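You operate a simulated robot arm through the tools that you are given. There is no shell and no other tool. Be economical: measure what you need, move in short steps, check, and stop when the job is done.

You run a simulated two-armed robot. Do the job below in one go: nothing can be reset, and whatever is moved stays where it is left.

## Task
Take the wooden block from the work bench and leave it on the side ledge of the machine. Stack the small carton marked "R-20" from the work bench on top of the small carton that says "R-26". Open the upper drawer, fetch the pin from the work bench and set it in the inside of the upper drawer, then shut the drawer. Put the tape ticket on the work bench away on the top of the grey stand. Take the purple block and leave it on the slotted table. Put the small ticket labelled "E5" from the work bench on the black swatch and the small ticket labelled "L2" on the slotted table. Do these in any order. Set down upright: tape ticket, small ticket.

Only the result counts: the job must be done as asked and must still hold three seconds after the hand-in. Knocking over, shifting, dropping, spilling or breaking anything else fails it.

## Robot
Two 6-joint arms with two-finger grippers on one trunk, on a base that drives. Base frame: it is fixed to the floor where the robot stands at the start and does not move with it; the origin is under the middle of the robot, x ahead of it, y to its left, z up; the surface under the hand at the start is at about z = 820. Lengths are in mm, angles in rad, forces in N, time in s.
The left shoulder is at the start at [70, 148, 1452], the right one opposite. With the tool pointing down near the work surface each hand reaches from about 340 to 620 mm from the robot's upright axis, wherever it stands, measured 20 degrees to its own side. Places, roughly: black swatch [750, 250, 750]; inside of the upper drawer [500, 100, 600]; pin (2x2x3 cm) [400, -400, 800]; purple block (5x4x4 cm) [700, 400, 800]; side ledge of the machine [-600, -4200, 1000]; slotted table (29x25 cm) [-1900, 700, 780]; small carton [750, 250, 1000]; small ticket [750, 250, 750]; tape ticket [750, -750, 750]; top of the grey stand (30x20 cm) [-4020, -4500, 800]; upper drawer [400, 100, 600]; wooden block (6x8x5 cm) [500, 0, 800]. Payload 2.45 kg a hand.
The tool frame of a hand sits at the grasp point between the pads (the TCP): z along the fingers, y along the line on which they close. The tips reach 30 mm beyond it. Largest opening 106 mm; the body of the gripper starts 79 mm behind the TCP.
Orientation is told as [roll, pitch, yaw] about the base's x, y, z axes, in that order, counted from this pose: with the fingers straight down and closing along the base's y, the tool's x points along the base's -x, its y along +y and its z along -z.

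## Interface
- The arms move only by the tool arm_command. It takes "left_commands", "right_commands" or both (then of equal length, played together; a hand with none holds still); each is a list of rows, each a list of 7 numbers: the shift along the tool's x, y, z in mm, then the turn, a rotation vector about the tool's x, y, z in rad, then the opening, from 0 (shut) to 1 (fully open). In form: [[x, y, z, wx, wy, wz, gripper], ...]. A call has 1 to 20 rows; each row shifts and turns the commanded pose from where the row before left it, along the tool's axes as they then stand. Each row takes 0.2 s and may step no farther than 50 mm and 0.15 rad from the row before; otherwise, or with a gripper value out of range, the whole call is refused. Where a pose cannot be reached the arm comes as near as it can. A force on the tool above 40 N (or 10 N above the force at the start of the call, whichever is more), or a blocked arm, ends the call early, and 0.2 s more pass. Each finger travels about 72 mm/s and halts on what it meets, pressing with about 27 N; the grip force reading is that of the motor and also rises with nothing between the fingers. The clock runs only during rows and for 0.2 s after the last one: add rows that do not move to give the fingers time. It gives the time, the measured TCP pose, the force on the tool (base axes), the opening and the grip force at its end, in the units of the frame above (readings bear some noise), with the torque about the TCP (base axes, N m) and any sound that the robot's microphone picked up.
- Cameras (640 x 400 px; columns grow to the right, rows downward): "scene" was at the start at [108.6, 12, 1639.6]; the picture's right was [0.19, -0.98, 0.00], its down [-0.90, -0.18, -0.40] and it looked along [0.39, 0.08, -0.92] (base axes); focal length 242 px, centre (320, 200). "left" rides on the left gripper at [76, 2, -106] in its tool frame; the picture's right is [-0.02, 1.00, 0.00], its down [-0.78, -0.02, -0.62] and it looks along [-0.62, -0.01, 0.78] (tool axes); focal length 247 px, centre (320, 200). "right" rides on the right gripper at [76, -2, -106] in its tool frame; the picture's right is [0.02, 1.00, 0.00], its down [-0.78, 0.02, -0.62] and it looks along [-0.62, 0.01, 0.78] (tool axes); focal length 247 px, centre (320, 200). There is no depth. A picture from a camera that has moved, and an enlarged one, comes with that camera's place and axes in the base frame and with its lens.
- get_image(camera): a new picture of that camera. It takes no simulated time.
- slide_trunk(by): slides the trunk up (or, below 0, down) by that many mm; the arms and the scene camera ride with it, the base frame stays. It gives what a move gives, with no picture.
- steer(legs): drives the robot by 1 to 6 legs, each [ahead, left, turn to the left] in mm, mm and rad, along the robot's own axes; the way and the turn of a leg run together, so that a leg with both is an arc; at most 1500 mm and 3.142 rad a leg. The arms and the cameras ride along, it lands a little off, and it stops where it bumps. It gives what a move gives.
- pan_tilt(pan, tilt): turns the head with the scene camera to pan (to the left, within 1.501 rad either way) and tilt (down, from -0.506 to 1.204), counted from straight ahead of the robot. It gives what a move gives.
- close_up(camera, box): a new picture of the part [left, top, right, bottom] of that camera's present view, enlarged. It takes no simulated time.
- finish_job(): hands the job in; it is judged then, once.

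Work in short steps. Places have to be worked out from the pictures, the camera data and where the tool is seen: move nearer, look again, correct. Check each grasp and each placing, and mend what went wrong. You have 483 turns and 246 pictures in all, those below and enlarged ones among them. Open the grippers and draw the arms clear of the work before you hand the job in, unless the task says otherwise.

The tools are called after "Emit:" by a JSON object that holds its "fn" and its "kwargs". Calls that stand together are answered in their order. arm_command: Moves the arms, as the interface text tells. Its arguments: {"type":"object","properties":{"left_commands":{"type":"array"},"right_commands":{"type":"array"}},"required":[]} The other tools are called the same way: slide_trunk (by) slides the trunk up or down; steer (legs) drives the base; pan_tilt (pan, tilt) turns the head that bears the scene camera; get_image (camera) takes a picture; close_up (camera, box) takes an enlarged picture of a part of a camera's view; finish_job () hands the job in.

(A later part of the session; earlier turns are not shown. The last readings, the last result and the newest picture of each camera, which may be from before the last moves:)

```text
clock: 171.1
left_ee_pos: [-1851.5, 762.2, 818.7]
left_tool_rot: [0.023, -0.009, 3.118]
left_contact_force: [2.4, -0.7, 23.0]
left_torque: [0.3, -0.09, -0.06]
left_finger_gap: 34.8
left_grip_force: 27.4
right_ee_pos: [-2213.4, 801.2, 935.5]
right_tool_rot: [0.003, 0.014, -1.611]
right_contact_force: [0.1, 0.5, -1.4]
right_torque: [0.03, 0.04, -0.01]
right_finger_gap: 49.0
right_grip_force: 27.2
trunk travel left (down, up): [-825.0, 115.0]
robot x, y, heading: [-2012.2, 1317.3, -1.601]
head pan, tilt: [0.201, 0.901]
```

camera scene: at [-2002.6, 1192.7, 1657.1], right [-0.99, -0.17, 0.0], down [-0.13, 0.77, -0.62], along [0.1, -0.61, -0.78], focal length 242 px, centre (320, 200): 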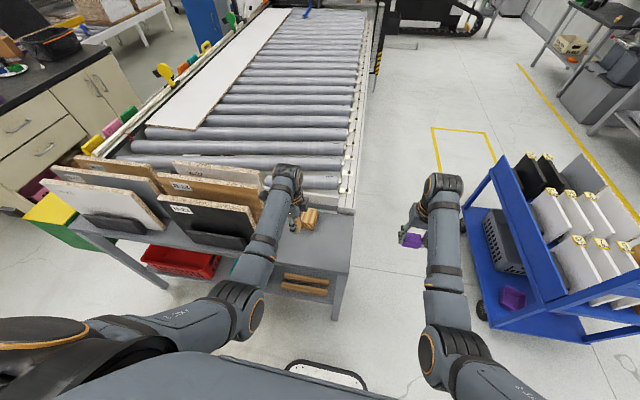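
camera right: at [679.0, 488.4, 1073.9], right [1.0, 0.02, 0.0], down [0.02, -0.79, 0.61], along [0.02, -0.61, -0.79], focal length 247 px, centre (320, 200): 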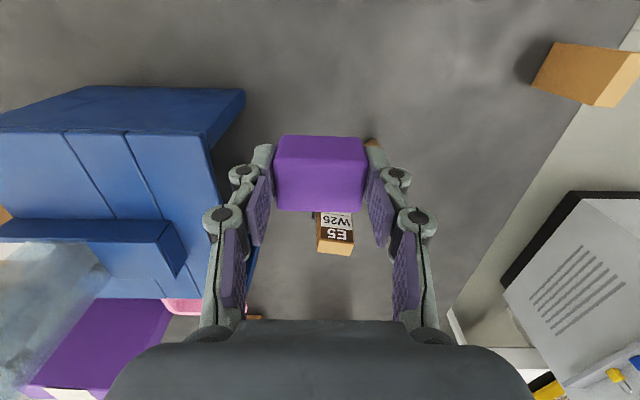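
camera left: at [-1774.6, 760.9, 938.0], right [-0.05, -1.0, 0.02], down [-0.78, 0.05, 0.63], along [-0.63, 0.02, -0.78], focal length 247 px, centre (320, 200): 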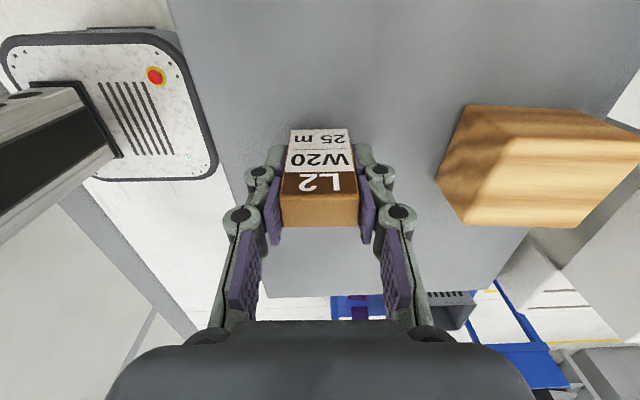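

Contact (23 N); I ease up 1 mm, open and rise.

Emit:
{"fn": "arm_command", "kwargs": {"left_commands": [[0, 0, -1.5, 0, 0, 0, 0], [0, 0, 0, 0, 0, 0, 0.45], [0, 0, 0, 0, 0, 0, 0.5], [0, 0, 0, 0, 0, 0, 0.5], [0, 0, -10, 0, 0, 0, 0.5], [0, 0, -20, 0, 0, 0, 0.5], [0, 0, -25, 0, 0, 0, 0.5], [0, 0, -25, 0, 0, 0, 0.5], [0, 0, -25, 0, 0, 0, 0.5], [0, 0, -25, 0, 0, 0, 0.5], [0, 0, 0, 0, 0, 0, 0.5]]}}

Emit:
{"fn": "get_image", "kwargs": {"camera": "left"}}

```text
clock: 173.5
left_ee_pos: [-1851.4, 764.4, 949.2]
left_tool_rot: [0.015, -0.007, 3.115]
left_contact_force: [0.2, 0.1, -0.2]
left_torque: [0.04, 0.02, 0.02]
left_finger_gap: 52.9
left_grip_force: 0.1
right_ee_pos: [-2212.9, 799.9, 934.8]
right_tool_rot: [0.003, 0.018, -1.61]
right_contact_force: [0.0, -0.7, -1.1]
right_torque: [0.04, -0.01, -0.04]
right_finger_gap: 49.1
right_grip_force: 27.3
trunk travel left (down, up): [-825.0, 115.0]
robot x, y, heading: [-2012.4, 1318.9, -1.608]
head pan, tilt: [0.201, 0.901]
```

```text
157 pictures are left
camera left: at [-1775.5, 764.1, 1054.8], right [-0.05, -1.0, 0.02], down [-0.78, 0.05, 0.63], along [-0.63, 0.02, -0.78], focal length 247 px, centre (320, 200)
```

left: 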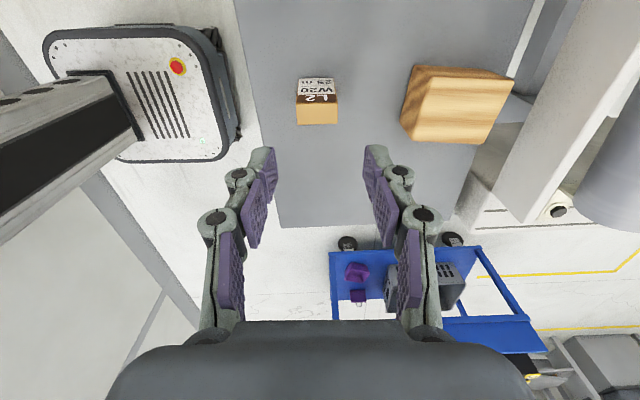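

L2 stands upright. I pull the left hand back, then rotate the robot left so the purple block comes over the table at about (−1965, 735).

Emit:
{"fn": "arm_command", "kwargs": {"left_commands": [[0, -28, -10, 0, 0, 0, 0.5], [0, -28, -10, 0, 0, 0, 0.5], [0, -28, -10, 0, 0, 0, 0.5], [0, -28, 0, 0, 0, 0, 0.5]]}}

Emit:
{"fn": "steer", "kwargs": {"legs": [[0, 0, 0.45], [40, 0, 0]]}}

Emit:
{"fn": "get_image", "kwargs": {"camera": "right"}}

Emit:
{"fn": "get_image", "kwargs": {"camera": "scene"}}

```text
clock: 174.5
left_ee_pos: [-1850.4, 875.8, 964.6]
left_tool_rot: [0.022, -0.007, 3.117]
left_contact_force: [0.0, 0.6, -0.5]
left_torque: [-0.03, 0.02, 0.01]
left_finger_gap: 52.8
left_grip_force: 0.0
left hand out of reach, approached as far as the arm can: row 3, 4
right_ee_pos: [-2212.6, 801.7, 935.1]
right_tool_rot: [0.002, 0.016, -1.609]
right_contact_force: [-0.2, -0.5, -0.6]
right_torque: [-0.02, -0.01, -0.03]
right_finger_gap: 49.0
right_grip_force: 27.7
trunk travel left (down, up): [-825.0, 115.0]
robot x, y, heading: [-2010.6, 1316.3, -1.603]
head pan, tilt: [0.201, 0.901]
```

```text
clock: 176.7
left_ee_pos: [-1655.9, 959.6, 965.8]
left_tool_rot: [0.024, -0.007, -2.705]
left_contact_force: [0.1, -0.3, 0.5]
left_torque: [-0.07, -0.03, 0.03]
left_finger_gap: 53.2
left_grip_force: 0.0
right_ee_pos: [-1948.5, 731.7, 936.5]
right_tool_rot: [0.003, 0.011, -1.147]
right_contact_force: [-0.8, 0.6, -0.1]
right_torque: [-0.02, -0.02, -0.01]
right_finger_gap: 48.7
right_grip_force: 27.3
trunk travel left (down, up): [-825.0, 115.0]
robot x, y, heading: [-1999.0, 1281.7, -1.138]
head pan, tilt: [0.201, 0.901]
```

```text
156 pictures are left
camera right: at [-1980.4, 800.3, 1044.5], right [0.9, 0.43, 0.0], down [0.34, -0.72, 0.61], along [0.26, -0.55, -0.79], focal length 247 px, centre (320, 200)
```

right: 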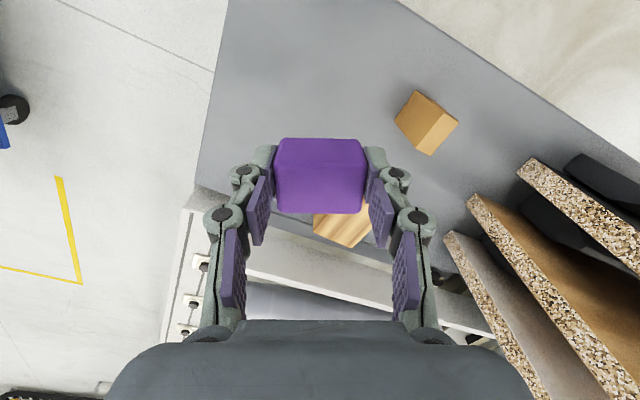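

```text
155 pictures are left
camera scene: at [-1934.9, 1180.0, 1557.7], right [-0.81, -0.59, 0.0], down [-0.46, 0.63, -0.62], along [0.37, -0.51, -0.78], focal length 242 px, centre (320, 200)
```

scene: 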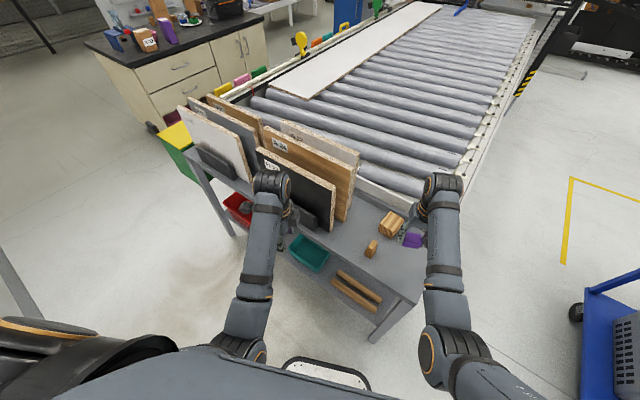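

Purple block is over a free spot (−1948, 732). I lower it.

Emit:
{"fn": "arm_command", "kwargs": {"right_commands": [[0, -8, 25, 0, 0, 0, 0], [0, 0, 25, 0, 0, 0, 0], [0, 0, 25, 0, 0, 0, 0], [0, 0, 20, 0, 0, 0, 0], [0, 0, 12, 0, 0, 0, 0], [0, 0, 5, 0, 0, 0, 0], [0, 0, 0, 0, 0, 0, 0]]}}

```text
clock: 178.3
left_ee_pos: [-1654.7, 956.8, 964.3]
left_tool_rot: [0.019, -0.006, -2.706]
left_contact_force: [0.3, 0.2, 0.0]
left_torque: [0.02, -0.02, 0.0]
left_finger_gap: 53.3
left_grip_force: 0.1
right_ee_pos: [-1952.7, 728.5, 822.9]
right_tool_rot: [0.003, 0.016, -1.149]
right_contact_force: [0.2, 0.3, 0.3]
right_torque: [-0.02, -0.04, 0.01]
right_finger_gap: 48.8
right_grip_force: 26.6
trunk travel left (down, up): [-825.0, 115.0]
robot x, y, heading: [-1997.2, 1278.0, -1.145]
head pan, tilt: [0.201, 0.901]
```

Emit:
{"fn": "arm_command", "kwargs": {"right_commands": [[0, 0, 2, 0, 0, 0, 0], [0, 0, 2, 0, 0, 0, 0], [0, 0, 2, 0, 0, 0, 0], [0, 0, 0, 0, 0, 0, 0]]}}

```text
clock: 179.3
left_ee_pos: [-1653.4, 956.7, 964.0]
left_tool_rot: [0.021, -0.007, -2.707]
left_contact_force: [-0.1, -0.4, 0.3]
left_torque: [-0.02, 0.04, -0.01]
left_finger_gap: 53.0
left_grip_force: 0.2
right_ee_pos: [-1954.2, 729.1, 816.1]
right_tool_rot: [0.003, 0.016, -1.147]
right_contact_force: [-0.5, 0.9, 3.0]
right_torque: [-0.01, 0.05, -0.02]
right_finger_gap: 49.0
right_grip_force: 27.2
trunk travel left (down, up): [-825.0, 115.0]
robot x, y, heading: [-1999.0, 1277.6, -1.142]
head pan, tilt: [0.201, 0.901]
```

Just touching. I press 1 mm, open and rise.

Emit:
{"fn": "arm_command", "kwargs": {"right_commands": [[0, 0, 1, 0, 0, 0, 0], [0, 0, 0, 0, 0, 0, 0.6], [0, 0, 0, 0, 0, 0, 0.65], [0, 0, 0, 0, 0, 0, 0.65], [0, 0, -10, 0, 0, 0, 0.65], [0, 0, -25, 0, 0, 0, 0.65], [0, 0, -25, 0, 0, 0, 0.65], [0, 0, -25, 0, 0, 0, 0.65], [0, 0, -25, 0, 0, 0, 0.65], [0, 0, 0, 0, 0, 0, 0.65]]}}

Emit:
{"fn": "get_image", "kwargs": {"camera": "right"}}

```text
clock: 181.5
left_ee_pos: [-1652.9, 956.8, 964.1]
left_tool_rot: [0.02, -0.007, -2.707]
left_contact_force: [-0.2, 0.1, 0.4]
left_torque: [0.0, 0.01, 0.02]
left_finger_gap: 53.1
left_grip_force: 0.0
right_ee_pos: [-1953.0, 726.5, 924.8]
right_tool_rot: [0.004, 0.018, -1.148]
right_contact_force: [0.3, -0.2, 0.7]
right_torque: [-0.04, -0.02, -0.02]
right_finger_gap: 69.0
right_grip_force: 0.1
trunk travel left (down, up): [-825.0, 115.0]
robot x, y, heading: [-1997.3, 1280.4, -1.142]
head pan, tilt: [0.201, 0.901]
```

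```text
154 pictures are left
camera right: at [-1986.0, 794.4, 1033.1], right [0.9, 0.43, 0.0], down [0.34, -0.72, 0.61], along [0.26, -0.55, -0.79], focal length 247 px, centre (320, 200)
```

right: 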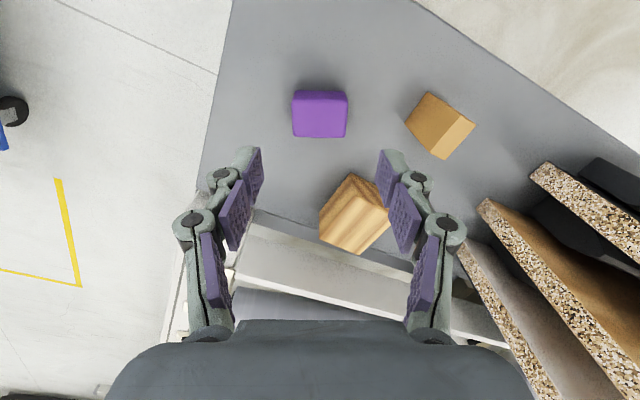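

Both items are on the slotted table. I raise the trunk again and drive back to the bench's near side.

Emit:
{"fn": "slide_trunk", "kwargs": {"by": 100}}

Emit:
{"fn": "steer", "kwargs": {"legs": [[-250, 0, 0], [0, 0, 1.14], [0, -190, 0], [1500, 0, 0], [430, 0, 0]]}}

```text
clock: 182.9
left_ee_pos: [-1655.2, 955.8, 1064.2]
left_tool_rot: [0.019, -0.007, -2.707]
left_contact_force: [-0.1, -0.3, -0.3]
left_torque: [0.0, -0.01, 0.0]
left_finger_gap: 53.3
left_grip_force: 0.0
right_ee_pos: [-1952.9, 726.1, 1024.9]
right_tool_rot: [0.004, 0.018, -1.149]
right_contact_force: [-0.6, 0.1, -0.7]
right_torque: [0.0, 0.0, -0.01]
right_finger_gap: 69.0
right_grip_force: 0.0
trunk travel left (down, up): [-925.0, 15.0]
robot x, y, heading: [-1997.3, 1276.7, -1.144]
head pan, tilt: [0.201, 0.901]
```

```text
clock: 197.8
left_ee_pos: [217.5, 1533.6, 1064.4]
left_tool_rot: [0.022, -0.007, -1.545]
left_contact_force: [0.1, -0.2, 0.5]
left_torque: [-0.02, -0.04, -0.01]
left_finger_gap: 53.2
left_grip_force: 0.1
right_ee_pos: [310.8, 1168.3, 1026.2]
right_tool_rot: [0.004, 0.016, 0.015]
right_contact_force: [0.0, 0.2, -0.1]
right_torque: [-0.03, -0.04, -0.02]
right_finger_gap: 68.9
right_grip_force: 0.1
trunk travel left (down, up): [-925.0, 15.0]
robot x, y, heading: [-216.5, 1346.1, 0.021]
head pan, tilt: [0.201, 0.901]
```

I strafe down past the bin, then back from the bench before going along its front.

Emit:
{"fn": "steer", "kwargs": {"legs": [[40, 0, -0.02], [0, -820, 0], [-220, 0, 0], [0, -425, 0]]}}

Emit:
{"fn": "pan_tilt", "kwargs": {"pan": 0.0, "tilt": 0.95}}

Emit:
{"fn": "get_image", "kwargs": {"camera": "scene"}}

```text
clock: 206.1
left_ee_pos: [45.5, 292.8, 1063.9]
left_tool_rot: [0.019, -0.008, -1.549]
left_contact_force: [0.3, 1.0, -0.8]
left_torque: [0.0, -0.01, 0.0]
left_finger_gap: 53.1
left_grip_force: 0.0
right_ee_pos: [134.7, -73.6, 1025.2]
right_tool_rot: [0.001, 0.019, 0.009]
right_contact_force: [0.0, -0.3, 0.2]
right_torque: [-0.03, 0.0, -0.02]
right_finger_gap: 68.9
right_grip_force: 0.1
trunk travel left (down, up): [-925.0, 15.0]
robot x, y, heading: [-390.8, 107.9, 0.009]
head pan, tilt: [0.201, 0.901]
```

```text
clock: 206.9
left_ee_pos: [43.6, 290.8, 1063.8]
left_tool_rot: [0.019, -0.007, -1.55]
left_contact_force: [0.5, 0.1, -0.1]
left_torque: [0.0, -0.02, 0.02]
left_finger_gap: 52.8
left_grip_force: 0.0
right_ee_pos: [134.1, -74.2, 1026.0]
right_tool_rot: [0.004, 0.019, 0.009]
right_contact_force: [-0.9, -0.3, 1.1]
right_torque: [0.01, 0.02, -0.03]
right_finger_gap: 68.9
right_grip_force: 0.0
trunk travel left (down, up): [-925.0, 15.0]
robot x, y, heading: [-389.7, 106.4, 0.014]
head pan, tilt: [0.0, 0.949]
```

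```text
153 pictures are left
camera scene: at [-266.1, 109.2, 1653.4], right [0.01, -1.0, 0.0], down [-0.81, -0.01, -0.58], along [0.58, 0.01, -0.81], focal length 242 px, centre (320, 200)
```

scene: 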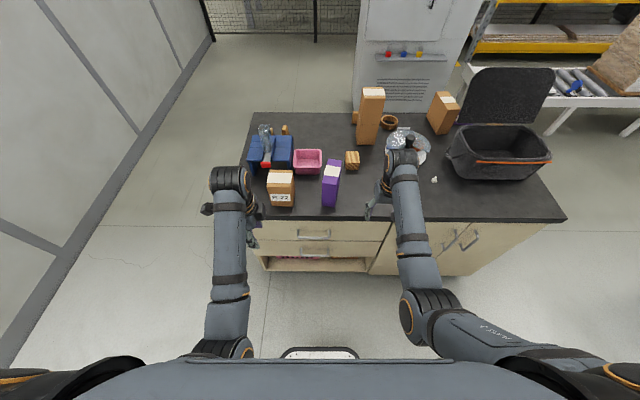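

Emit:
{"fn": "close_up", "kwargs": {"camera": "scene", "box": [230, 200, 400, 290]}}

```text
3.76 times, centred on (315, 245) of scene
camera zoom: at [-266.1, 109.2, 1653.4], right [0.01, -1.0, 0.0], down [-0.81, -0.01, -0.58], along [0.58, 0.01, -0.81], focal length 912 px, centre (339, 31)
```

zoom: 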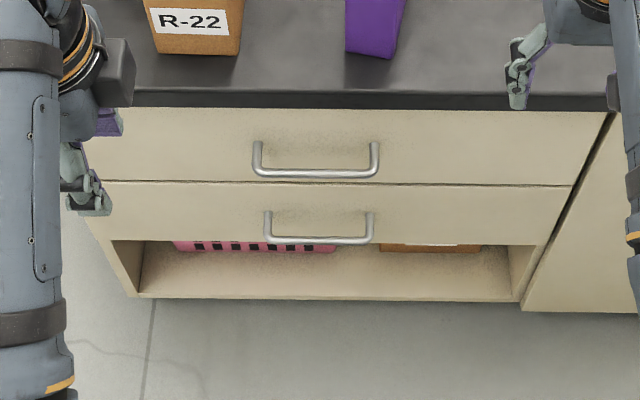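

The drawer handle bar is near x≈220, y 76–213, z≈693. First I fetch the pin with the right hand: drive right and ahead.

Emit:
{"fn": "steer", "kwargs": {"legs": [[0, -320, 0], [300, 0, 0]]}}

Emit:
{"fn": "get_image", "kwargs": {"camera": "right"}}

```text
clock: 210.7
left_ee_pos: [353.3, -22.7, 1064.9]
left_tool_rot: [0.022, -0.006, -1.548]
left_contact_force: [0.1, 0.2, -0.2]
left_torque: [0.02, 0.0, 0.0]
left_finger_gap: 53.2
left_grip_force: 0.1
right_ee_pos: [441.9, -389.8, 1027.7]
right_tool_rot: [0.004, 0.015, 0.009]
right_contact_force: [0.0, 0.8, 0.3]
right_torque: [-0.02, -0.04, 0.0]
right_finger_gap: 69.0
right_grip_force: 0.1
trunk travel left (down, up): [-925.0, 15.0]
robot x, y, heading: [-82.5, -208.3, 0.015]
head pan, tilt: [0.0, 0.949]
```

```text
151 pictures are left
camera right: at [367.4, -391.5, 1133.6], right [-0.03, 1.0, 0.0], down [0.79, 0.02, 0.61], along [0.61, 0.02, -0.79], focal length 247 px, centre (320, 200)
```

right: 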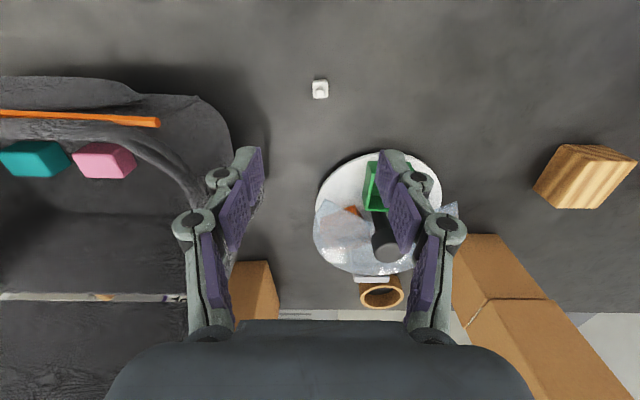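

The pin is right under the hand. I descend part way and check.

Emit:
{"fn": "arm_command", "kwargs": {"right_commands": [[2, 0, 25, 0, 0, 0, 0.5], [0, 0, 25, 0, 0, 0, 0.5], [0, 0, 25, 0, 0, 0, 0.5], [0, 0, 25, 0, 0, 0, 0.5], [0, 0, 20, 0, 0, 0, 0.5], [0, 0, 0, 0, 0, 0, 0.5]]}}

Emit:
{"fn": "get_image", "kwargs": {"camera": "right"}}

```text
clock: 212.1
left_ee_pos: [354.8, -22.6, 1062.9]
left_tool_rot: [0.02, -0.006, -1.55]
left_contact_force: [-0.2, 0.3, 0.4]
left_torque: [-0.01, 0.02, 0.01]
left_finger_gap: 53.3
left_grip_force: 0.1
right_ee_pos: [437.7, -388.4, 901.0]
right_tool_rot: [0.005, 0.017, 0.005]
right_contact_force: [-0.5, -0.6, -0.5]
right_torque: [-0.04, 0.04, 0.0]
right_finger_gap: 53.1
right_grip_force: 0.1
trunk travel left (down, up): [-925.0, 15.0]
robot x, y, heading: [-81.1, -210.3, 0.012]
head pan, tilt: [0.0, 0.949]
```

```text
150 pictures are left
camera right: at [362.9, -391.2, 1009.5], right [-0.03, 1.0, 0.0], down [0.79, 0.02, 0.61], along [0.61, 0.02, -0.79], focal length 247 px, centre (320, 200)
```

right: 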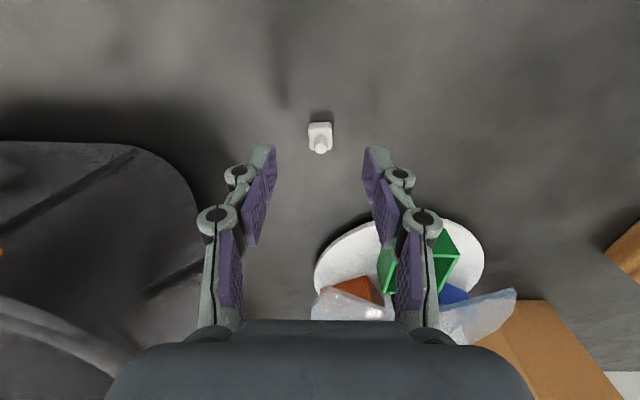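

Emit:
{"fn": "arm_command", "kwargs": {"right_commands": [[0, 0, 20, 0, 0, 0, 0.5], [0, 0, 16, 0, 0, 0, 0.5], [0, 0, 10, 0, 0, 0, 0.5], [0, 0, 0, 0, 0, 0, 0.5], [0, 0, 0, 0, 0, 0, 0], [0, 0, 0, 0, 0, 0, 0], [0, 0, 0, 0, 0, 0, 0], [0, 0, -20, 0, 0, 0, 0], [0, 0, -30, 0, 0, 0, 0], [0, 0, -30, 0, 0, 0, 0], [0, 0, 0, 0, 0, 0, 0]]}}

Emit:
{"fn": "get_image", "kwargs": {"camera": "right"}}

```text
clock: 214.5
left_ee_pos: [354.0, -23.5, 1063.5]
left_tool_rot: [0.019, -0.008, -1.549]
left_contact_force: [0.3, -0.7, -0.9]
left_torque: [-0.01, -0.01, 0.0]
left_finger_gap: 53.2
left_grip_force: 0.0
right_ee_pos: [438.1, -390.0, 939.6]
right_tool_rot: [0.005, 0.017, 0.008]
right_contact_force: [0.5, -1.4, -0.5]
right_torque: [0.04, 0.01, 0.01]
right_finger_gap: 16.2
right_grip_force: 26.7
trunk travel left (down, up): [-925.0, 15.0]
robot x, y, heading: [-83.0, -211.7, 0.019]
head pan, tilt: [0.0, 0.949]
```

```text
149 pictures are left
camera right: at [362.8, -391.2, 1047.1], right [-0.03, 1.0, 0.0], down [0.79, 0.02, 0.61], along [0.61, 0.02, -0.79], focal length 247 px, centre (320, 200)
```

right: 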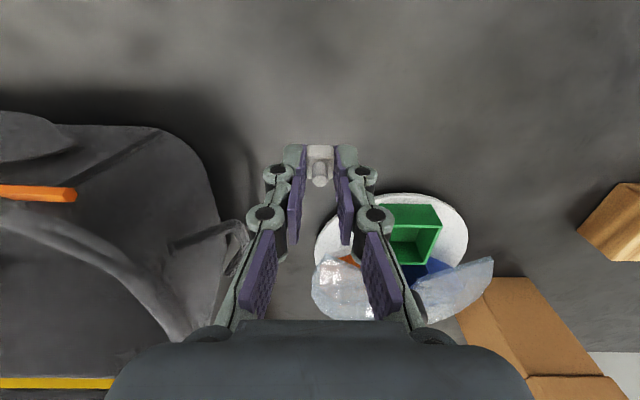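

Pin held. I raise it, back away from the bench and line up with the drawer handle.

Emit:
{"fn": "arm_command", "kwargs": {"right_commands": [[0, 0, -30, 0, 0, 0, 0], [0, 0, -30, 0, 0, 0, 0], [0, 0, -20, 0, 0, 0, 0]]}}

Emit:
{"fn": "steer", "kwargs": {"legs": [[-370, 0, 0], [0, 160, 0]]}}

Emit:
{"fn": "slide_trunk", "kwargs": {"by": -350}}

```text
clock: 215.3
left_ee_pos: [355.2, -23.9, 1063.3]
left_tool_rot: [0.019, -0.007, -1.55]
left_contact_force: [-0.7, 0.9, 0.4]
left_torque: [-0.02, -0.01, -0.01]
left_finger_gap: 52.9
left_grip_force: 0.2
right_ee_pos: [439.3, -390.8, 1020.7]
right_tool_rot: [0.004, 0.017, 0.005]
right_contact_force: [0.3, 0.6, 0.5]
right_torque: [0.01, 0.02, -0.05]
right_finger_gap: 16.4
right_grip_force: 27.1
trunk travel left (down, up): [-925.0, 15.0]
robot x, y, heading: [-79.2, -204.0, 0.011]
head pan, tilt: [0.0, 0.949]
```

```text
clock: 218.7
left_ee_pos: [-20.7, 126.6, 1063.4]
left_tool_rot: [0.019, -0.005, -1.566]
left_contact_force: [1.0, -0.5, 0.1]
left_torque: [0.04, -0.02, -0.01]
left_finger_gap: 52.8
left_grip_force: 0.0
right_ee_pos: [59.5, -242.1, 1020.1]
right_tool_rot: [0.005, 0.017, -0.007]
right_contact_force: [0.4, -0.1, 0.0]
right_torque: [0.05, 0.0, 0.02]
right_finger_gap: 16.1
right_grip_force: 27.2
trunk travel left (down, up): [-925.0, 15.0]
robot x, y, heading: [-454.0, -49.4, 0.0]
head pan, tilt: [0.0, 0.949]
```

```text
clock: 222.1
left_ee_pos: [-20.1, 129.9, 715.4]
left_tool_rot: [0.02, -0.007, -1.565]
left_contact_force: [-0.8, -0.9, -0.6]
left_torque: [0.0, 0.0, 0.01]
left_finger_gap: 52.9
left_grip_force: 0.0
right_ee_pos: [57.9, -238.5, 670.6]
right_tool_rot: [0.004, 0.015, -0.009]
right_contact_force: [0.8, 1.6, -0.7]
right_torque: [-0.01, -0.02, 0.0]
right_finger_gap: 16.2
right_grip_force: 27.0
trunk travel left (down, up): [-575.0, 365.0]
robot x, y, heading: [-457.3, -48.7, -0.002]
head pan, tilt: [0.0, 0.949]
```

I move the left hand forward 100 mm and tilt it so the fingers point ahead (closing vertically).

Emit:
{"fn": "arm_command", "kwargs": {"left_commands": [[0, 35, 0, 0, 0, 0, 0.5], [0, 35, 0, 0, 0, 0, 0.5], [0, 30, 0, 0, 0, 0, 0.5], [0, 0, 0, -0.14, 0, 0, 0.5], [0, 0, 0, -0.14, 0, 0, 0.5], [0, 0, 0, -0.14, 0, 0, 0.5], [0, 0, 0, -0.14, 0, 0, 0.5], [0, 0, 0, -0.14, 0, 0, 0.5], [0, 0, 0, -0.14, 0, 0, 0.5], [0, 0, 0, -0.14, 0, 0, 0.5], [0, 0, 0, -0.14, 0, 0, 0.5], [0, 0, 0, -0.14, 0, 0, 0.5], [0, 0, 0, -0.14, 0, 0, 0.5], [0, 0, 0, -0.14, 0, 0, 0.5], [0, 0, 0, 0, 0, 0, 0.5]]}}

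Emit:
{"fn": "get_image", "kwargs": {"camera": "left"}}

Emit:
{"fn": "get_image", "kwargs": {"camera": "scene"}}

```text
clock: 225.3
left_ee_pos: [80.1, 139.2, 715.5]
left_tool_rot: [1.461, -0.003, -1.528]
left_contact_force: [-0.7, -0.5, 0.1]
left_torque: [0.0, 0.0, 0.02]
left_finger_gap: 52.8
left_grip_force: 0.1
left hand out of reach, approached as far as the arm can: row 14
right_ee_pos: [59.0, -239.1, 671.5]
right_tool_rot: [0.002, 0.017, -0.005]
right_contact_force: [0.9, -0.8, 0.0]
right_torque: [-0.01, 0.01, 0.0]
right_finger_gap: 16.3
right_grip_force: 26.7
trunk travel left (down, up): [-575.0, 365.0]
robot x, y, heading: [-462.2, -42.1, -0.002]
head pan, tilt: [0.0, 0.949]
```

```text
148 pictures are left
camera left: at [-29.2, 212.3, 730.3], right [0.11, -0.01, 0.99], down [-0.59, -0.81, 0.05], along [0.8, -0.59, -0.1], focal length 247 px, centre (320, 200)
```

left: 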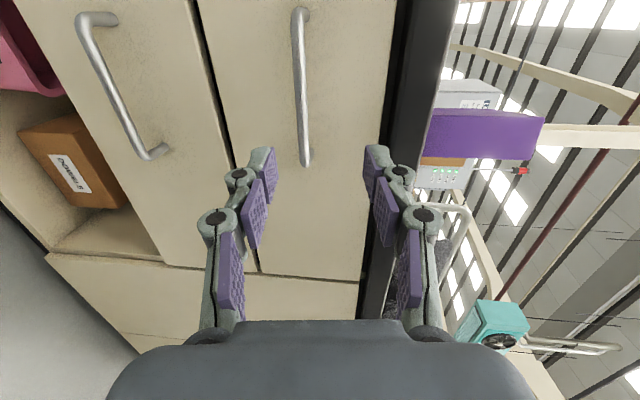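

```text
147 pictures are left
camera scene: at [-334.4, -47.5, 1303.4], right [0.0, -1.0, 0.0], down [-0.81, 0.0, -0.58], along [0.58, 0.0, -0.81], focal length 242 px, centre (320, 200)
```

scene: 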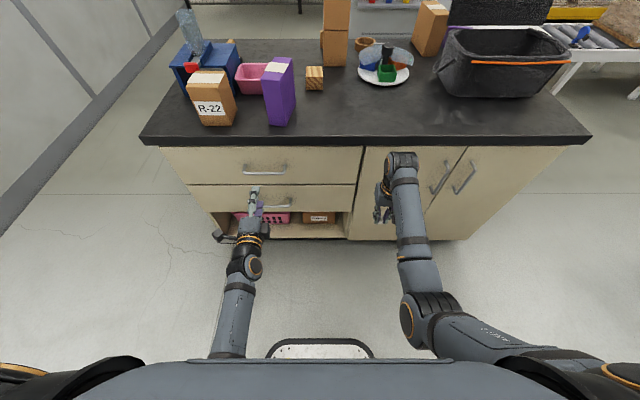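

Very good view of the handle: bar at z≈686, y 80–216. I lower 29 mm and advance 100 mm, then look again.

Emit:
{"fn": "arm_command", "kwargs": {"left_commands": [[0, -15, 10, 0, 0, 0, 0.5], [0, -14, 20, 0, 0, 0, 0.5], [0, 2, 25, 0, 0, 0, 0.5], [0, 2, 20, 0, 0, 0, 0.5], [0, 2, 20, 0, 0, 0, 0.5], [0, 0, 0, 0, 0, 0, 0.5]]}}

Emit:
{"fn": "get_image", "kwargs": {"camera": "left"}}

```text
clock: 226.7
left_ee_pos: [172.3, 140.4, 685.0]
left_tool_rot: [1.459, -0.005, -1.531]
left_contact_force: [-0.6, 0.3, 0.6]
left_torque: [-0.01, 0.03, -0.03]
left_finger_gap: 53.2
left_grip_force: 0.1
right_ee_pos: [57.3, -238.4, 670.4]
right_tool_rot: [0.003, 0.018, -0.007]
right_contact_force: [-0.9, -0.5, -1.2]
right_torque: [0.0, -0.02, -0.02]
right_finger_gap: 16.6
right_grip_force: 26.7
trunk travel left (down, up): [-575.0, 365.0]
robot x, y, heading: [-454.2, -50.3, -0.005]
head pan, tilt: [0.0, 0.949]
```

```text
146 pictures are left
camera left: at [62.4, 213.5, 698.2], right [0.11, -0.01, 0.99], down [-0.59, -0.81, 0.05], along [0.8, -0.59, -0.1], focal length 247 px, centre (320, 200)
```

left: 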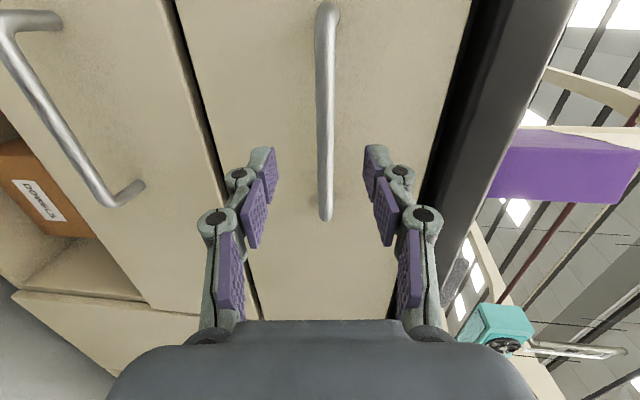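

The bar is at x≈222, z≈683, between the fingers. I advance 43 mm and close.

Emit:
{"fn": "arm_command", "kwargs": {"left_commands": [[0, 2, 15, 0, 0, 0, 0.5], [0, 2, 15, 0, 0, 0, 0.5], [0, 2, 13, 0, 0, 0, 0.5], [0, 0, 0, 0, 0, 0, 0.5], [0, 0, 0, 0, 0, 0, 0], [0, 0, 0, 0, 0, 0, 0], [0, 0, 0, 0, 0, 0, 0]]}}

Emit:
{"fn": "get_image", "kwargs": {"camera": "left"}}

```text
clock: 228.3
left_ee_pos: [214.6, 140.7, 683.6]
left_tool_rot: [1.458, -0.004, -1.53]
left_contact_force: [-0.9, 0.0, -4.6]
left_torque: [0.22, 0.04, -0.05]
left_finger_gap: 10.4
left_grip_force: 37.7
right_ee_pos: [58.3, -239.3, 669.7]
right_tool_rot: [0.003, 0.018, -0.007]
right_contact_force: [-0.9, 0.1, 0.8]
right_torque: [0.0, -0.03, -0.01]
right_finger_gap: 16.4
right_grip_force: 26.4
trunk travel left (down, up): [-575.0, 365.0]
robot x, y, heading: [-456.6, -48.0, -0.002]
head pan, tilt: [0.0, 0.949]
```

```text
145 pictures are left
camera left: at [105.7, 216.0, 697.5], right [0.11, -0.01, 0.99], down [-0.59, -0.81, 0.06], along [0.8, -0.59, -0.1], focal length 247 px, centre (320, 200)
```

left: 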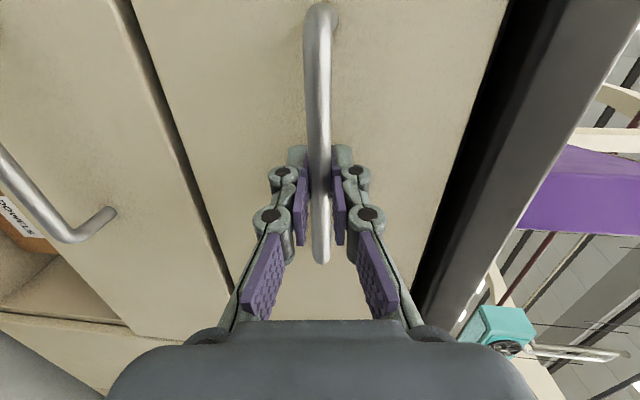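

Bar gripped. I pull straight back.

Emit:
{"fn": "arm_command", "kwargs": {"left_commands": [[0.8, -2.2, -19.9, 0, 0, 0, 0], [0.8, -2.2, -19.9, 0, 0, 0, 0], [0.8, -2.2, -19.9, 0, 0, 0, 0], [0.8, -2.2, -19.9, 0, 0, 0, 0], [0, 0, 0, 0, 0, 0, 0]]}}

Emit:
{"fn": "get_image", "kwargs": {"camera": "scene"}}

```text
clock: 229.5
left_ee_pos: [135.5, 141.3, 684.5]
left_tool_rot: [1.452, -0.001, -1.53]
left_contact_force: [-0.7, -10.0, -15.8]
left_torque: [0.24, 0.12, -0.06]
left_finger_gap: 10.7
left_grip_force: 38.4
right_ee_pos: [59.5, -238.5, 669.0]
right_tool_rot: [0.005, 0.02, -0.007]
right_contact_force: [0.2, -0.1, 0.6]
right_torque: [-0.01, -0.01, -0.02]
right_finger_gap: 16.2
right_grip_force: 27.0
trunk travel left (down, up): [-575.0, 365.0]
robot x, y, heading: [-458.1, -46.7, 0.001]
head pan, tilt: [0.0, 0.949]
```

```text
144 pictures are left
camera scene: at [-331.9, -48.3, 1303.0], right [0.0, -1.0, 0.0], down [-0.81, 0.0, -0.58], along [0.58, 0.0, -0.81], focal length 242 px, centre (320, 200)
```

scene: 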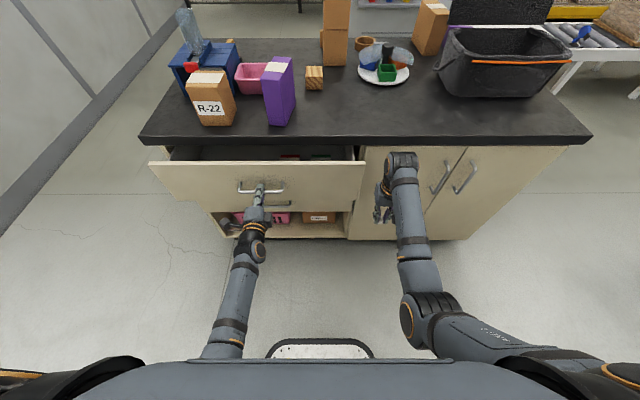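

The drawer opens. I pull 100 mm more.

Emit:
{"fn": "arm_command", "kwargs": {"left_commands": [[1.2, -2.8, -19.9, 0, 0, 0, 0], [0.8, -2.8, -19.9, 0, 0, 0, 0], [0.8, -2.5, -19.9, 0, 0, 0, 0], [0.8, -2.5, -19.9, 0, 0, 0, 0], [0.8, -2.5, -19.9, 0, 0, 0, 0], [0, 0, 0, 0, 0, 0, 0]]}}

Emit:
{"fn": "get_image", "kwargs": {"camera": "scene"}}

```text
clock: 230.9
left_ee_pos: [36.8, 141.7, 684.1]
left_tool_rot: [1.463, -0.002, -1.53]
left_contact_force: [0.0, -15.4, -1.5]
left_torque: [0.21, -0.03, -0.1]
left_finger_gap: 10.6
left_grip_force: 37.9
right_ee_pos: [58.2, -240.3, 669.6]
right_tool_rot: [0.004, 0.018, -0.008]
right_contact_force: [0.0, 0.2, 0.4]
right_torque: [0.01, 0.0, -0.02]
right_finger_gap: 16.5
right_grip_force: 27.2
trunk travel left (down, up): [-575.0, 365.0]
robot x, y, heading: [-455.9, -46.4, -0.002]
head pan, tilt: [0.0, 0.949]
```

```text
143 pictures are left
camera scene: at [-334.2, -49.9, 1303.5], right [0.0, -1.0, 0.0], down [-0.81, 0.0, -0.58], along [0.58, 0.0, -0.81], focal length 242 px, centre (320, 200)
```

scene: 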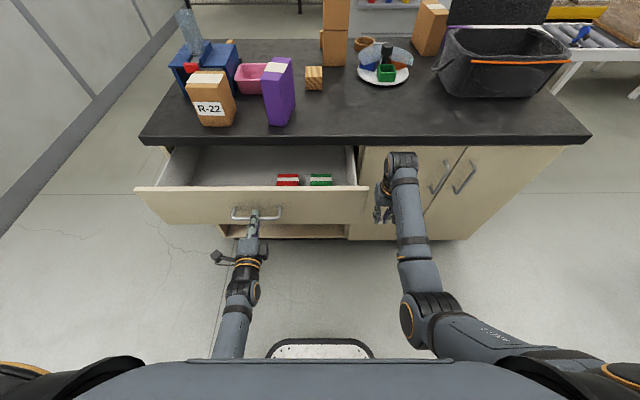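

The drawer is open about 180 mm; free room lies left of the red box. I release the handle, draw the left hand back and raise the trunk 200 mm.

Emit:
{"fn": "arm_command", "kwargs": {"left_commands": [[0, 0, 0, 0, 0, 0, 0.5], [0, 0, 0, 0, 0, 0, 0.5], [0, 0, 0, 0, 0, 0, 0.5], [0, -2, -20, 0, 0, 0, 0.5], [0, -2, -20, 0, 0, 0, 0.5], [0, -2, -20, 0, 0, 0, 0.5], [0, 0, 0, 0, 0, 0, 0.5]]}}

Emit:
{"fn": "slide_trunk", "kwargs": {"by": 200}}

Emit:
{"fn": "steer", "kwargs": {"legs": [[0, 390, 0], [130, 0, 0]]}}

Emit:
{"fn": "get_image", "kwargs": {"camera": "scene"}}

Emit:
{"fn": "get_image", "kwargs": {"camera": "right"}}

```text
clock: 232.5
left_ee_pos: [-24.2, 142.7, 683.6]
left_tool_rot: [1.46, -0.004, -1.531]
left_contact_force: [-0.3, 0.2, -1.2]
left_torque: [0.0, -0.03, 0.01]
left_finger_gap: 52.9
left_grip_force: 0.1
right_ee_pos: [59.2, -239.1, 669.8]
right_tool_rot: [0.002, 0.017, -0.008]
right_contact_force: [-0.5, 0.0, 0.1]
right_torque: [0.01, 0.03, -0.01]
right_finger_gap: 16.5
right_grip_force: 26.6
trunk travel left (down, up): [-575.0, 365.0]
robot x, y, heading: [-457.3, -48.7, 0.001]
head pan, tilt: [0.0, 0.949]
```

```text
clock: 234.7
left_ee_pos: [-24.5, 142.5, 883.7]
left_tool_rot: [1.461, -0.004, -1.53]
left_contact_force: [-0.8, 1.3, -0.1]
left_torque: [-0.01, 0.04, -0.03]
left_finger_gap: 52.8
left_grip_force: 0.0
right_ee_pos: [57.5, -239.0, 869.8]
right_tool_rot: [0.004, 0.017, -0.007]
right_contact_force: [0.5, -0.3, -0.2]
right_torque: [-0.01, -0.02, 0.0]
right_finger_gap: 16.2
right_grip_force: 27.1
trunk travel left (down, up): [-775.0, 165.0]
robot x, y, heading: [-459.2, -48.2, -0.001]
head pan, tilt: [0.0, 0.949]
```

```text
clock: 237.9
left_ee_pos: [107.1, 516.8, 884.1]
left_tool_rot: [1.46, -0.004, -1.534]
left_contact_force: [-0.5, -0.2, -0.2]
left_torque: [0.04, -0.01, 0.0]
left_finger_gap: 52.8
left_grip_force: 0.0
right_ee_pos: [188.6, 135.5, 871.4]
right_tool_rot: [0.004, 0.016, -0.011]
right_contact_force: [0.1, 0.3, -0.9]
right_torque: [0.01, 0.03, 0.03]
right_finger_gap: 15.9
right_grip_force: 27.2
trunk travel left (down, up): [-775.0, 165.0]
robot x, y, heading: [-330.3, 329.6, -0.006]
head pan, tilt: [0.0, 0.949]
```

```text
142 pictures are left
camera scene: at [-203.9, 328.7, 1503.6], right [-0.01, -1.0, 0.0], down [-0.81, 0.0, -0.58], along [0.58, 0.0, -0.81], focal length 242 px, centre (320, 200)
```

scene: 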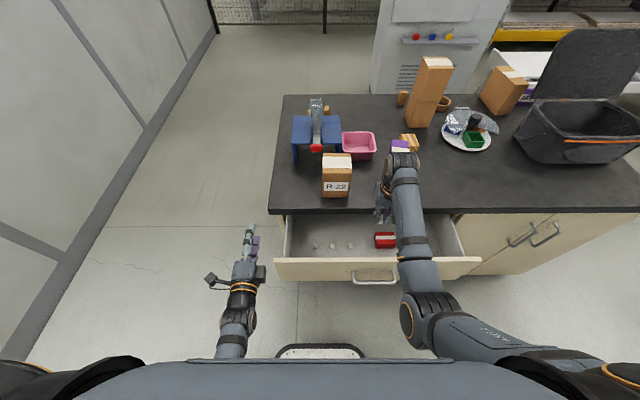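

```text
141 pictures are left
camera right: at [113.6, 134.9, 978.2], right [-0.01, 1.0, 0.0], down [0.79, 0.01, 0.61], along [0.61, 0.01, -0.79], focal length 247 px, centre (320, 200)
```

right: 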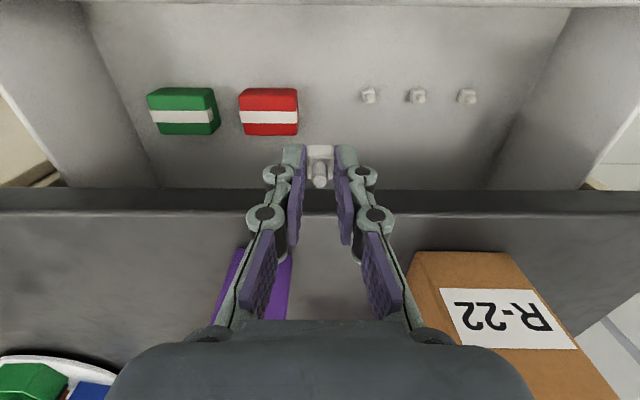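

The drawer already holds three pins plus red and green boxes. I enlarge to measure the floor and free space.

Emit:
{"fn": "close_up", "kwargs": {"camera": "scene", "box": [270, 200, 430, 300]}}

Emit:
{"fn": "close_up", "kwargs": {"camera": "right", "box": [200, 0, 520, 200]}}

```text
4.00 times, centred on (350, 250) of scene
camera zoom: at [-203.9, 328.7, 1503.6], right [-0.01, -1.0, 0.0], down [-0.81, 0.0, -0.58], along [0.58, 0.0, -0.81], focal length 969 px, centre (200, 0)
```

zoom: 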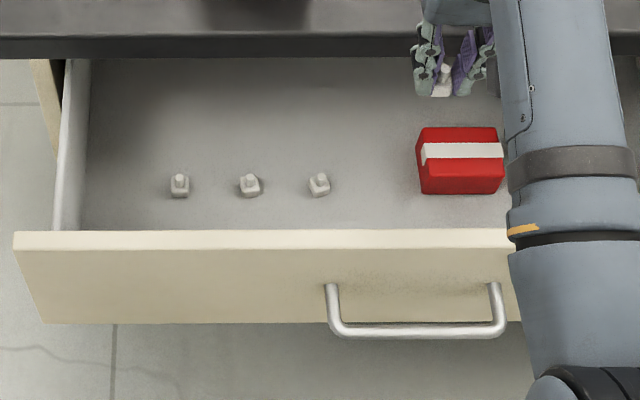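

```text
2.00 times, centred on (360, 100) of right
camera zoom: at [113.6, 134.9, 978.2], right [-0.01, 1.0, 0.0], down [0.79, 0.01, 0.61], along [0.61, 0.01, -0.79], focal length 494 px, centre (240, 400)
```

zoom: 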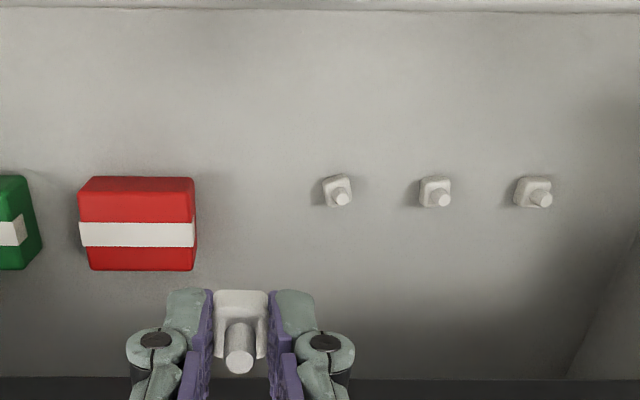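

Free spot: about (177, 152), between the red box and the first pin; floor near z≈595. I turn the right hand 90° so the camera stays clear of the drawer front, and centre there.

Emit:
{"fn": "arm_command", "kwargs": {"right_commands": [[11, 16, 0, 0, 0, 0, 0], [0, 0, 0, 0, 0, -0.143, 0], [0, 0, 0, 0, 0, -0.143, 0], [0, 0, 0, 0, 0, -0.143, 0], [0, 0, 0, 0, 0, -0.143, 0], [0, 0, 0, 0, 0, -0.143, 0], [0, 0, 0, 0, 0, -0.143, 0], [0, 0, 0, 0, 0, -0.143, 0], [0, 0, 0, 0, 0, -0.143, 0], [0, 0, 0, 0, 0, -0.143, 0], [0, 0, 0, 0, 0, -0.143, 0], [0, 0, 0, 0, 0, -0.143, 0], [0, 0, 0, 0, 0, 0, 0]]}}

Emit:
{"fn": "get_image", "kwargs": {"camera": "right"}}

```text
clock: 240.8
left_ee_pos: [108.8, 517.1, 883.2]
left_tool_rot: [1.46, -0.002, -1.533]
left_contact_force: [-0.2, -0.8, 0.2]
left_torque: [0.02, 0.0, 0.0]
left_finger_gap: 52.9
left_grip_force: 0.0
right_ee_pos: [178.2, 152.1, 871.3]
right_tool_rot: [0.019, -0.002, 1.561]
right_contact_force: [0.1, 0.5, 0.1]
right_torque: [0.0, 0.0, 0.01]
right_finger_gap: 16.2
right_grip_force: 27.1
trunk travel left (down, up): [-775.0, 165.0]
robot x, y, heading: [-328.7, 327.7, -0.004]
head pan, tilt: [0.0, 0.949]
```

```text
138 pictures are left
camera right: at [180.4, 75.5, 976.9], right [-1.0, -0.01, 0.02], down [0.0, 0.78, 0.62], along [-0.02, 0.62, -0.78], focal length 247 px, centre (320, 200)
```

right: 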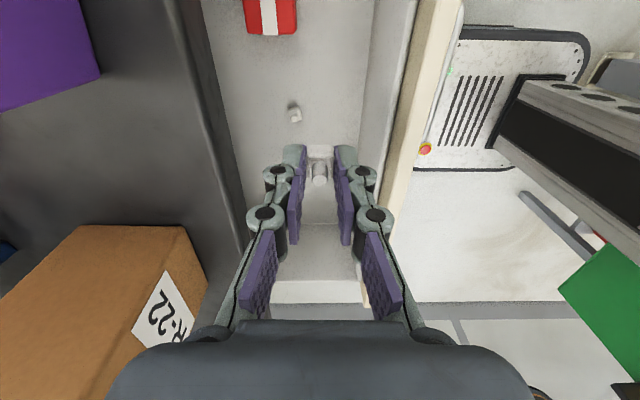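

Emit:
{"fn": "arm_command", "kwargs": {"right_commands": [[0, -7, 25, 0, 0, 0, 0], [0, 0, 25, 0, 0, 0, 0], [0, 0, 25, 0, 0, 0, 0], [0, 0, 25, 0, 0, 0, 0], [0, 0, 25, 0, 0, 0, 0], [0, 0, 15, 0, 0, 0, 0], [0, 0, 0, 0, 0, 0, 0]]}}

Emit:
{"fn": "get_image", "kwargs": {"camera": "right"}}

Emit:
{"fn": "close_up", "kwargs": {"camera": "scene", "box": [330, 180, 450, 280]}}

```text
clock: 242.3
left_ee_pos: [108.2, 518.0, 883.0]
left_tool_rot: [1.46, -0.004, -1.535]
left_contact_force: [-0.1, 0.3, 0.5]
left_torque: [-0.01, -0.01, -0.02]
left_finger_gap: 53.1
left_grip_force: 0.1
right_ee_pos: [184.0, 151.6, 732.0]
right_tool_rot: [0.018, -0.003, 1.562]
right_contact_force: [0.4, -0.7, -0.2]
right_torque: [0.01, 0.01, 0.01]
right_finger_gap: 16.5
right_grip_force: 26.8
trunk travel left (down, up): [-775.0, 165.0]
robot x, y, heading: [-324.8, 327.2, -0.007]
head pan, tilt: [0.0, 0.949]
```

```text
137 pictures are left
camera right: at [186.4, 75.1, 837.9], right [-1.0, -0.01, 0.02], down [0.0, 0.78, 0.62], along [-0.02, 0.62, -0.78], focal length 247 px, centre (320, 200)
```

right: 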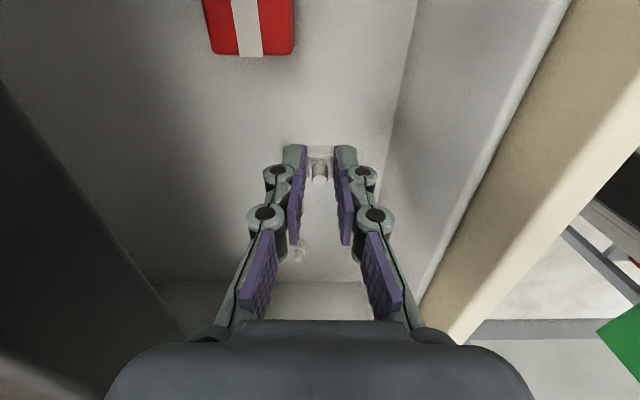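

```text
4.00 times, centred on (390, 230) of scene
camera zoom: at [-202.6, 328.9, 1503.4], right [-0.01, -1.0, 0.0], down [-0.81, 0.0, -0.58], along [0.58, 0.0, -0.81], focal length 969 px, centre (40, 80)
```

zoom: 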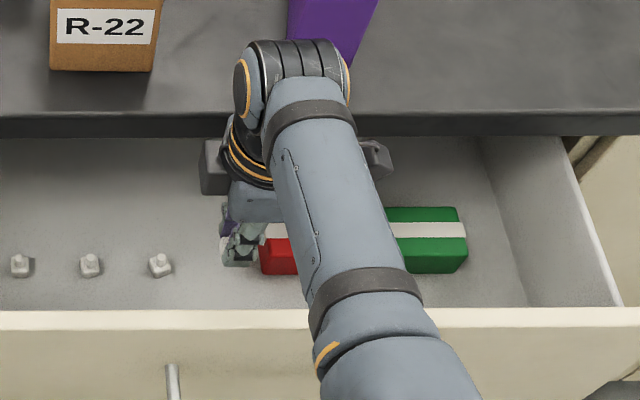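

The panel's inner top edge is at about x=110, z=746 — enough room. I centre at x=180 and go down in stages.

Emit:
{"fn": "arm_command", "kwargs": {"right_commands": [[0, 4, 15, 0, 0, 0, 0], [0, 0, 15, 0, 0, 0, 0], [0, 0, 15, 0, 0, 0, 0], [0, 0, 15, 0, 0, 0, 0], [0, 0, 10, 0, 0, 0, 0], [0, 0, 10, 0, 0, 0, 0], [0, 0, 0, 0, 0, 0, 0]]}}

Emit:
{"fn": "get_image", "kwargs": {"camera": "right"}}

```text
clock: 243.9
left_ee_pos: [107.3, 516.8, 883.9]
left_tool_rot: [1.459, -0.004, -1.534]
left_contact_force: [-0.6, -0.7, -0.4]
left_torque: [-0.02, -0.01, 0.0]
left_finger_gap: 52.9
left_grip_force: 0.1
right_ee_pos: [176.9, 153.3, 650.8]
right_tool_rot: [0.019, -0.003, 1.561]
right_contact_force: [-0.4, 0.7, -0.3]
right_torque: [0.01, 0.0, 0.0]
right_finger_gap: 16.3
right_grip_force: 26.9
trunk travel left (down, up): [-775.0, 165.0]
robot x, y, heading: [-321.5, 327.8, -0.009]
head pan, tilt: [0.0, 0.949]
```

```text
135 pictures are left
camera right: at [179.8, 76.2, 756.7], right [-1.0, -0.01, 0.02], down [0.0, 0.78, 0.62], along [-0.02, 0.62, -0.78], focal length 247 px, centre (320, 200)
```

right: 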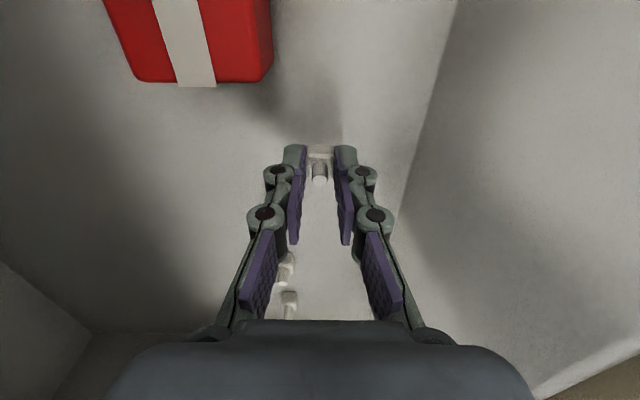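

Emit:
{"fn": "arm_command", "kwargs": {"right_commands": [[0, 0, 5, 0, 0, 0, 0], [0, 0, 4, 0, 0, 0, 0], [0, 0, 3, 0, 0, 0, 0], [0, 0, 3, 0, 0, 0, 0], [0, 0, 0, 0, 0, 0, 0]]}}

```text
clock: 245.2
left_ee_pos: [107.3, 516.5, 883.7]
left_tool_rot: [1.46, -0.003, -1.535]
left_contact_force: [0.2, 0.0, -0.1]
left_torque: [-0.01, 0.04, 0.0]
left_finger_gap: 53.1
left_grip_force: 0.1
right_ee_pos: [172.0, 152.4, 639.5]
right_tool_rot: [0.016, -0.003, 1.563]
right_contact_force: [0.4, -0.1, -0.2]
right_torque: [0.0, -0.02, 0.0]
right_finger_gap: 16.2
right_grip_force: 26.4
right hand out of reach, approached as far as the arm can: row 2, 4
trunk travel left (down, up): [-775.0, 165.0]
robot x, y, heading: [-324.5, 324.9, -0.01]
head pan, tilt: [0.0, 0.949]
```

At the arm's lower limit. I raise the hand 60, lower the trunk 60, then continue down with the arm.

Emit:
{"fn": "arm_command", "kwargs": {"right_commands": [[0, 0, -20, 0, 0, 0, 0], [0, -5, -20, 0, 0, 0, 0], [0, 0, -20, 0, 0, 0, 0], [0, 0, 0, 0, 0, 0, 0]]}}

Emit:
{"fn": "slide_trunk", "kwargs": {"by": -60}}

```text
clock: 246.2
left_ee_pos: [107.5, 516.6, 882.0]
left_tool_rot: [1.459, -0.004, -1.535]
left_contact_force: [0.1, -0.6, -0.7]
left_torque: [-0.01, 0.02, 0.0]
left_finger_gap: 52.9
left_grip_force: 0.1
right_ee_pos: [178.9, 152.1, 701.0]
right_tool_rot: [0.019, -0.004, 1.563]
right_contact_force: [0.4, -0.6, -1.5]
right_torque: [0.0, 0.01, -0.03]
right_finger_gap: 16.3
right_grip_force: 26.5
trunk travel left (down, up): [-775.0, 165.0]
robot x, y, heading: [-325.4, 327.6, -0.007]
head pan, tilt: [0.0, 0.949]
```

```text
clock: 247.2
left_ee_pos: [107.6, 517.0, 823.7]
left_tool_rot: [1.459, -0.004, -1.535]
left_contact_force: [-0.1, 0.3, 0.9]
left_torque: [0.01, -0.03, 0.01]
left_finger_gap: 53.2
left_grip_force: 0.0
right_ee_pos: [179.7, 152.1, 641.5]
right_tool_rot: [0.017, -0.001, 1.563]
right_contact_force: [0.2, 0.3, 0.1]
right_torque: [-0.03, 0.01, 0.02]
right_finger_gap: 16.3
right_grip_force: 27.4
trunk travel left (down, up): [-715.0, 225.0]
robot x, y, heading: [-325.0, 324.7, -0.007]
head pan, tilt: [0.0, 0.949]
```

Emit:
{"fn": "arm_command", "kwargs": {"right_commands": [[0, 0, 3, 0, 0, 0, 0], [0, 0, 3, 0, 0, 0, 0], [0, 0, 3, 0, 0, 0, 0], [0, 0, 2, 0, 0, 0, 0], [0, 0, 0, 0, 0, 0, 0]]}}

Emit:
{"fn": "get_image", "kwargs": {"camera": "right"}}

```text
clock: 248.3
left_ee_pos: [104.2, 517.2, 825.3]
left_tool_rot: [1.461, -0.005, -1.535]
left_contact_force: [0.6, -0.6, -0.5]
left_torque: [-0.01, -0.02, 0.01]
left_finger_gap: 52.9
left_grip_force: 0.1
right_ee_pos: [180.1, 154.1, 632.1]
right_tool_rot: [0.012, -0.002, 1.56]
right_contact_force: [1.6, -2.0, 26.7]
right_torque: [-0.02, -0.1, 0.0]
right_finger_gap: 16.5
right_grip_force: 27.3
trunk travel left (down, up): [-715.0, 225.0]
robot x, y, heading: [-327.8, 325.5, -0.01]
head pan, tilt: [0.0, 0.949]
```

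```text
134 pictures are left
camera right: at [181.7, 77.1, 738.6], right [-1.0, -0.01, 0.01], down [0.0, 0.78, 0.62], along [-0.02, 0.62, -0.78], focal length 247 px, centre (320, 200)
```

right: 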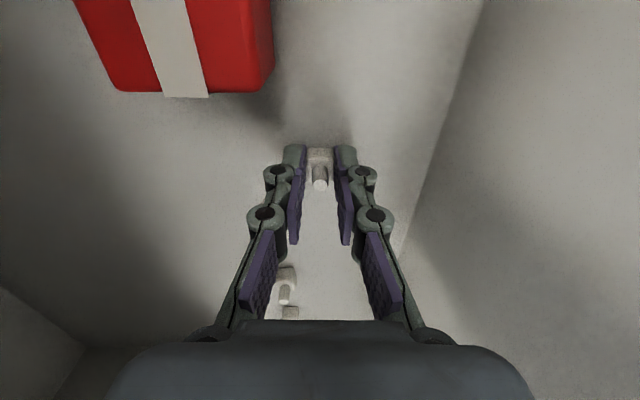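

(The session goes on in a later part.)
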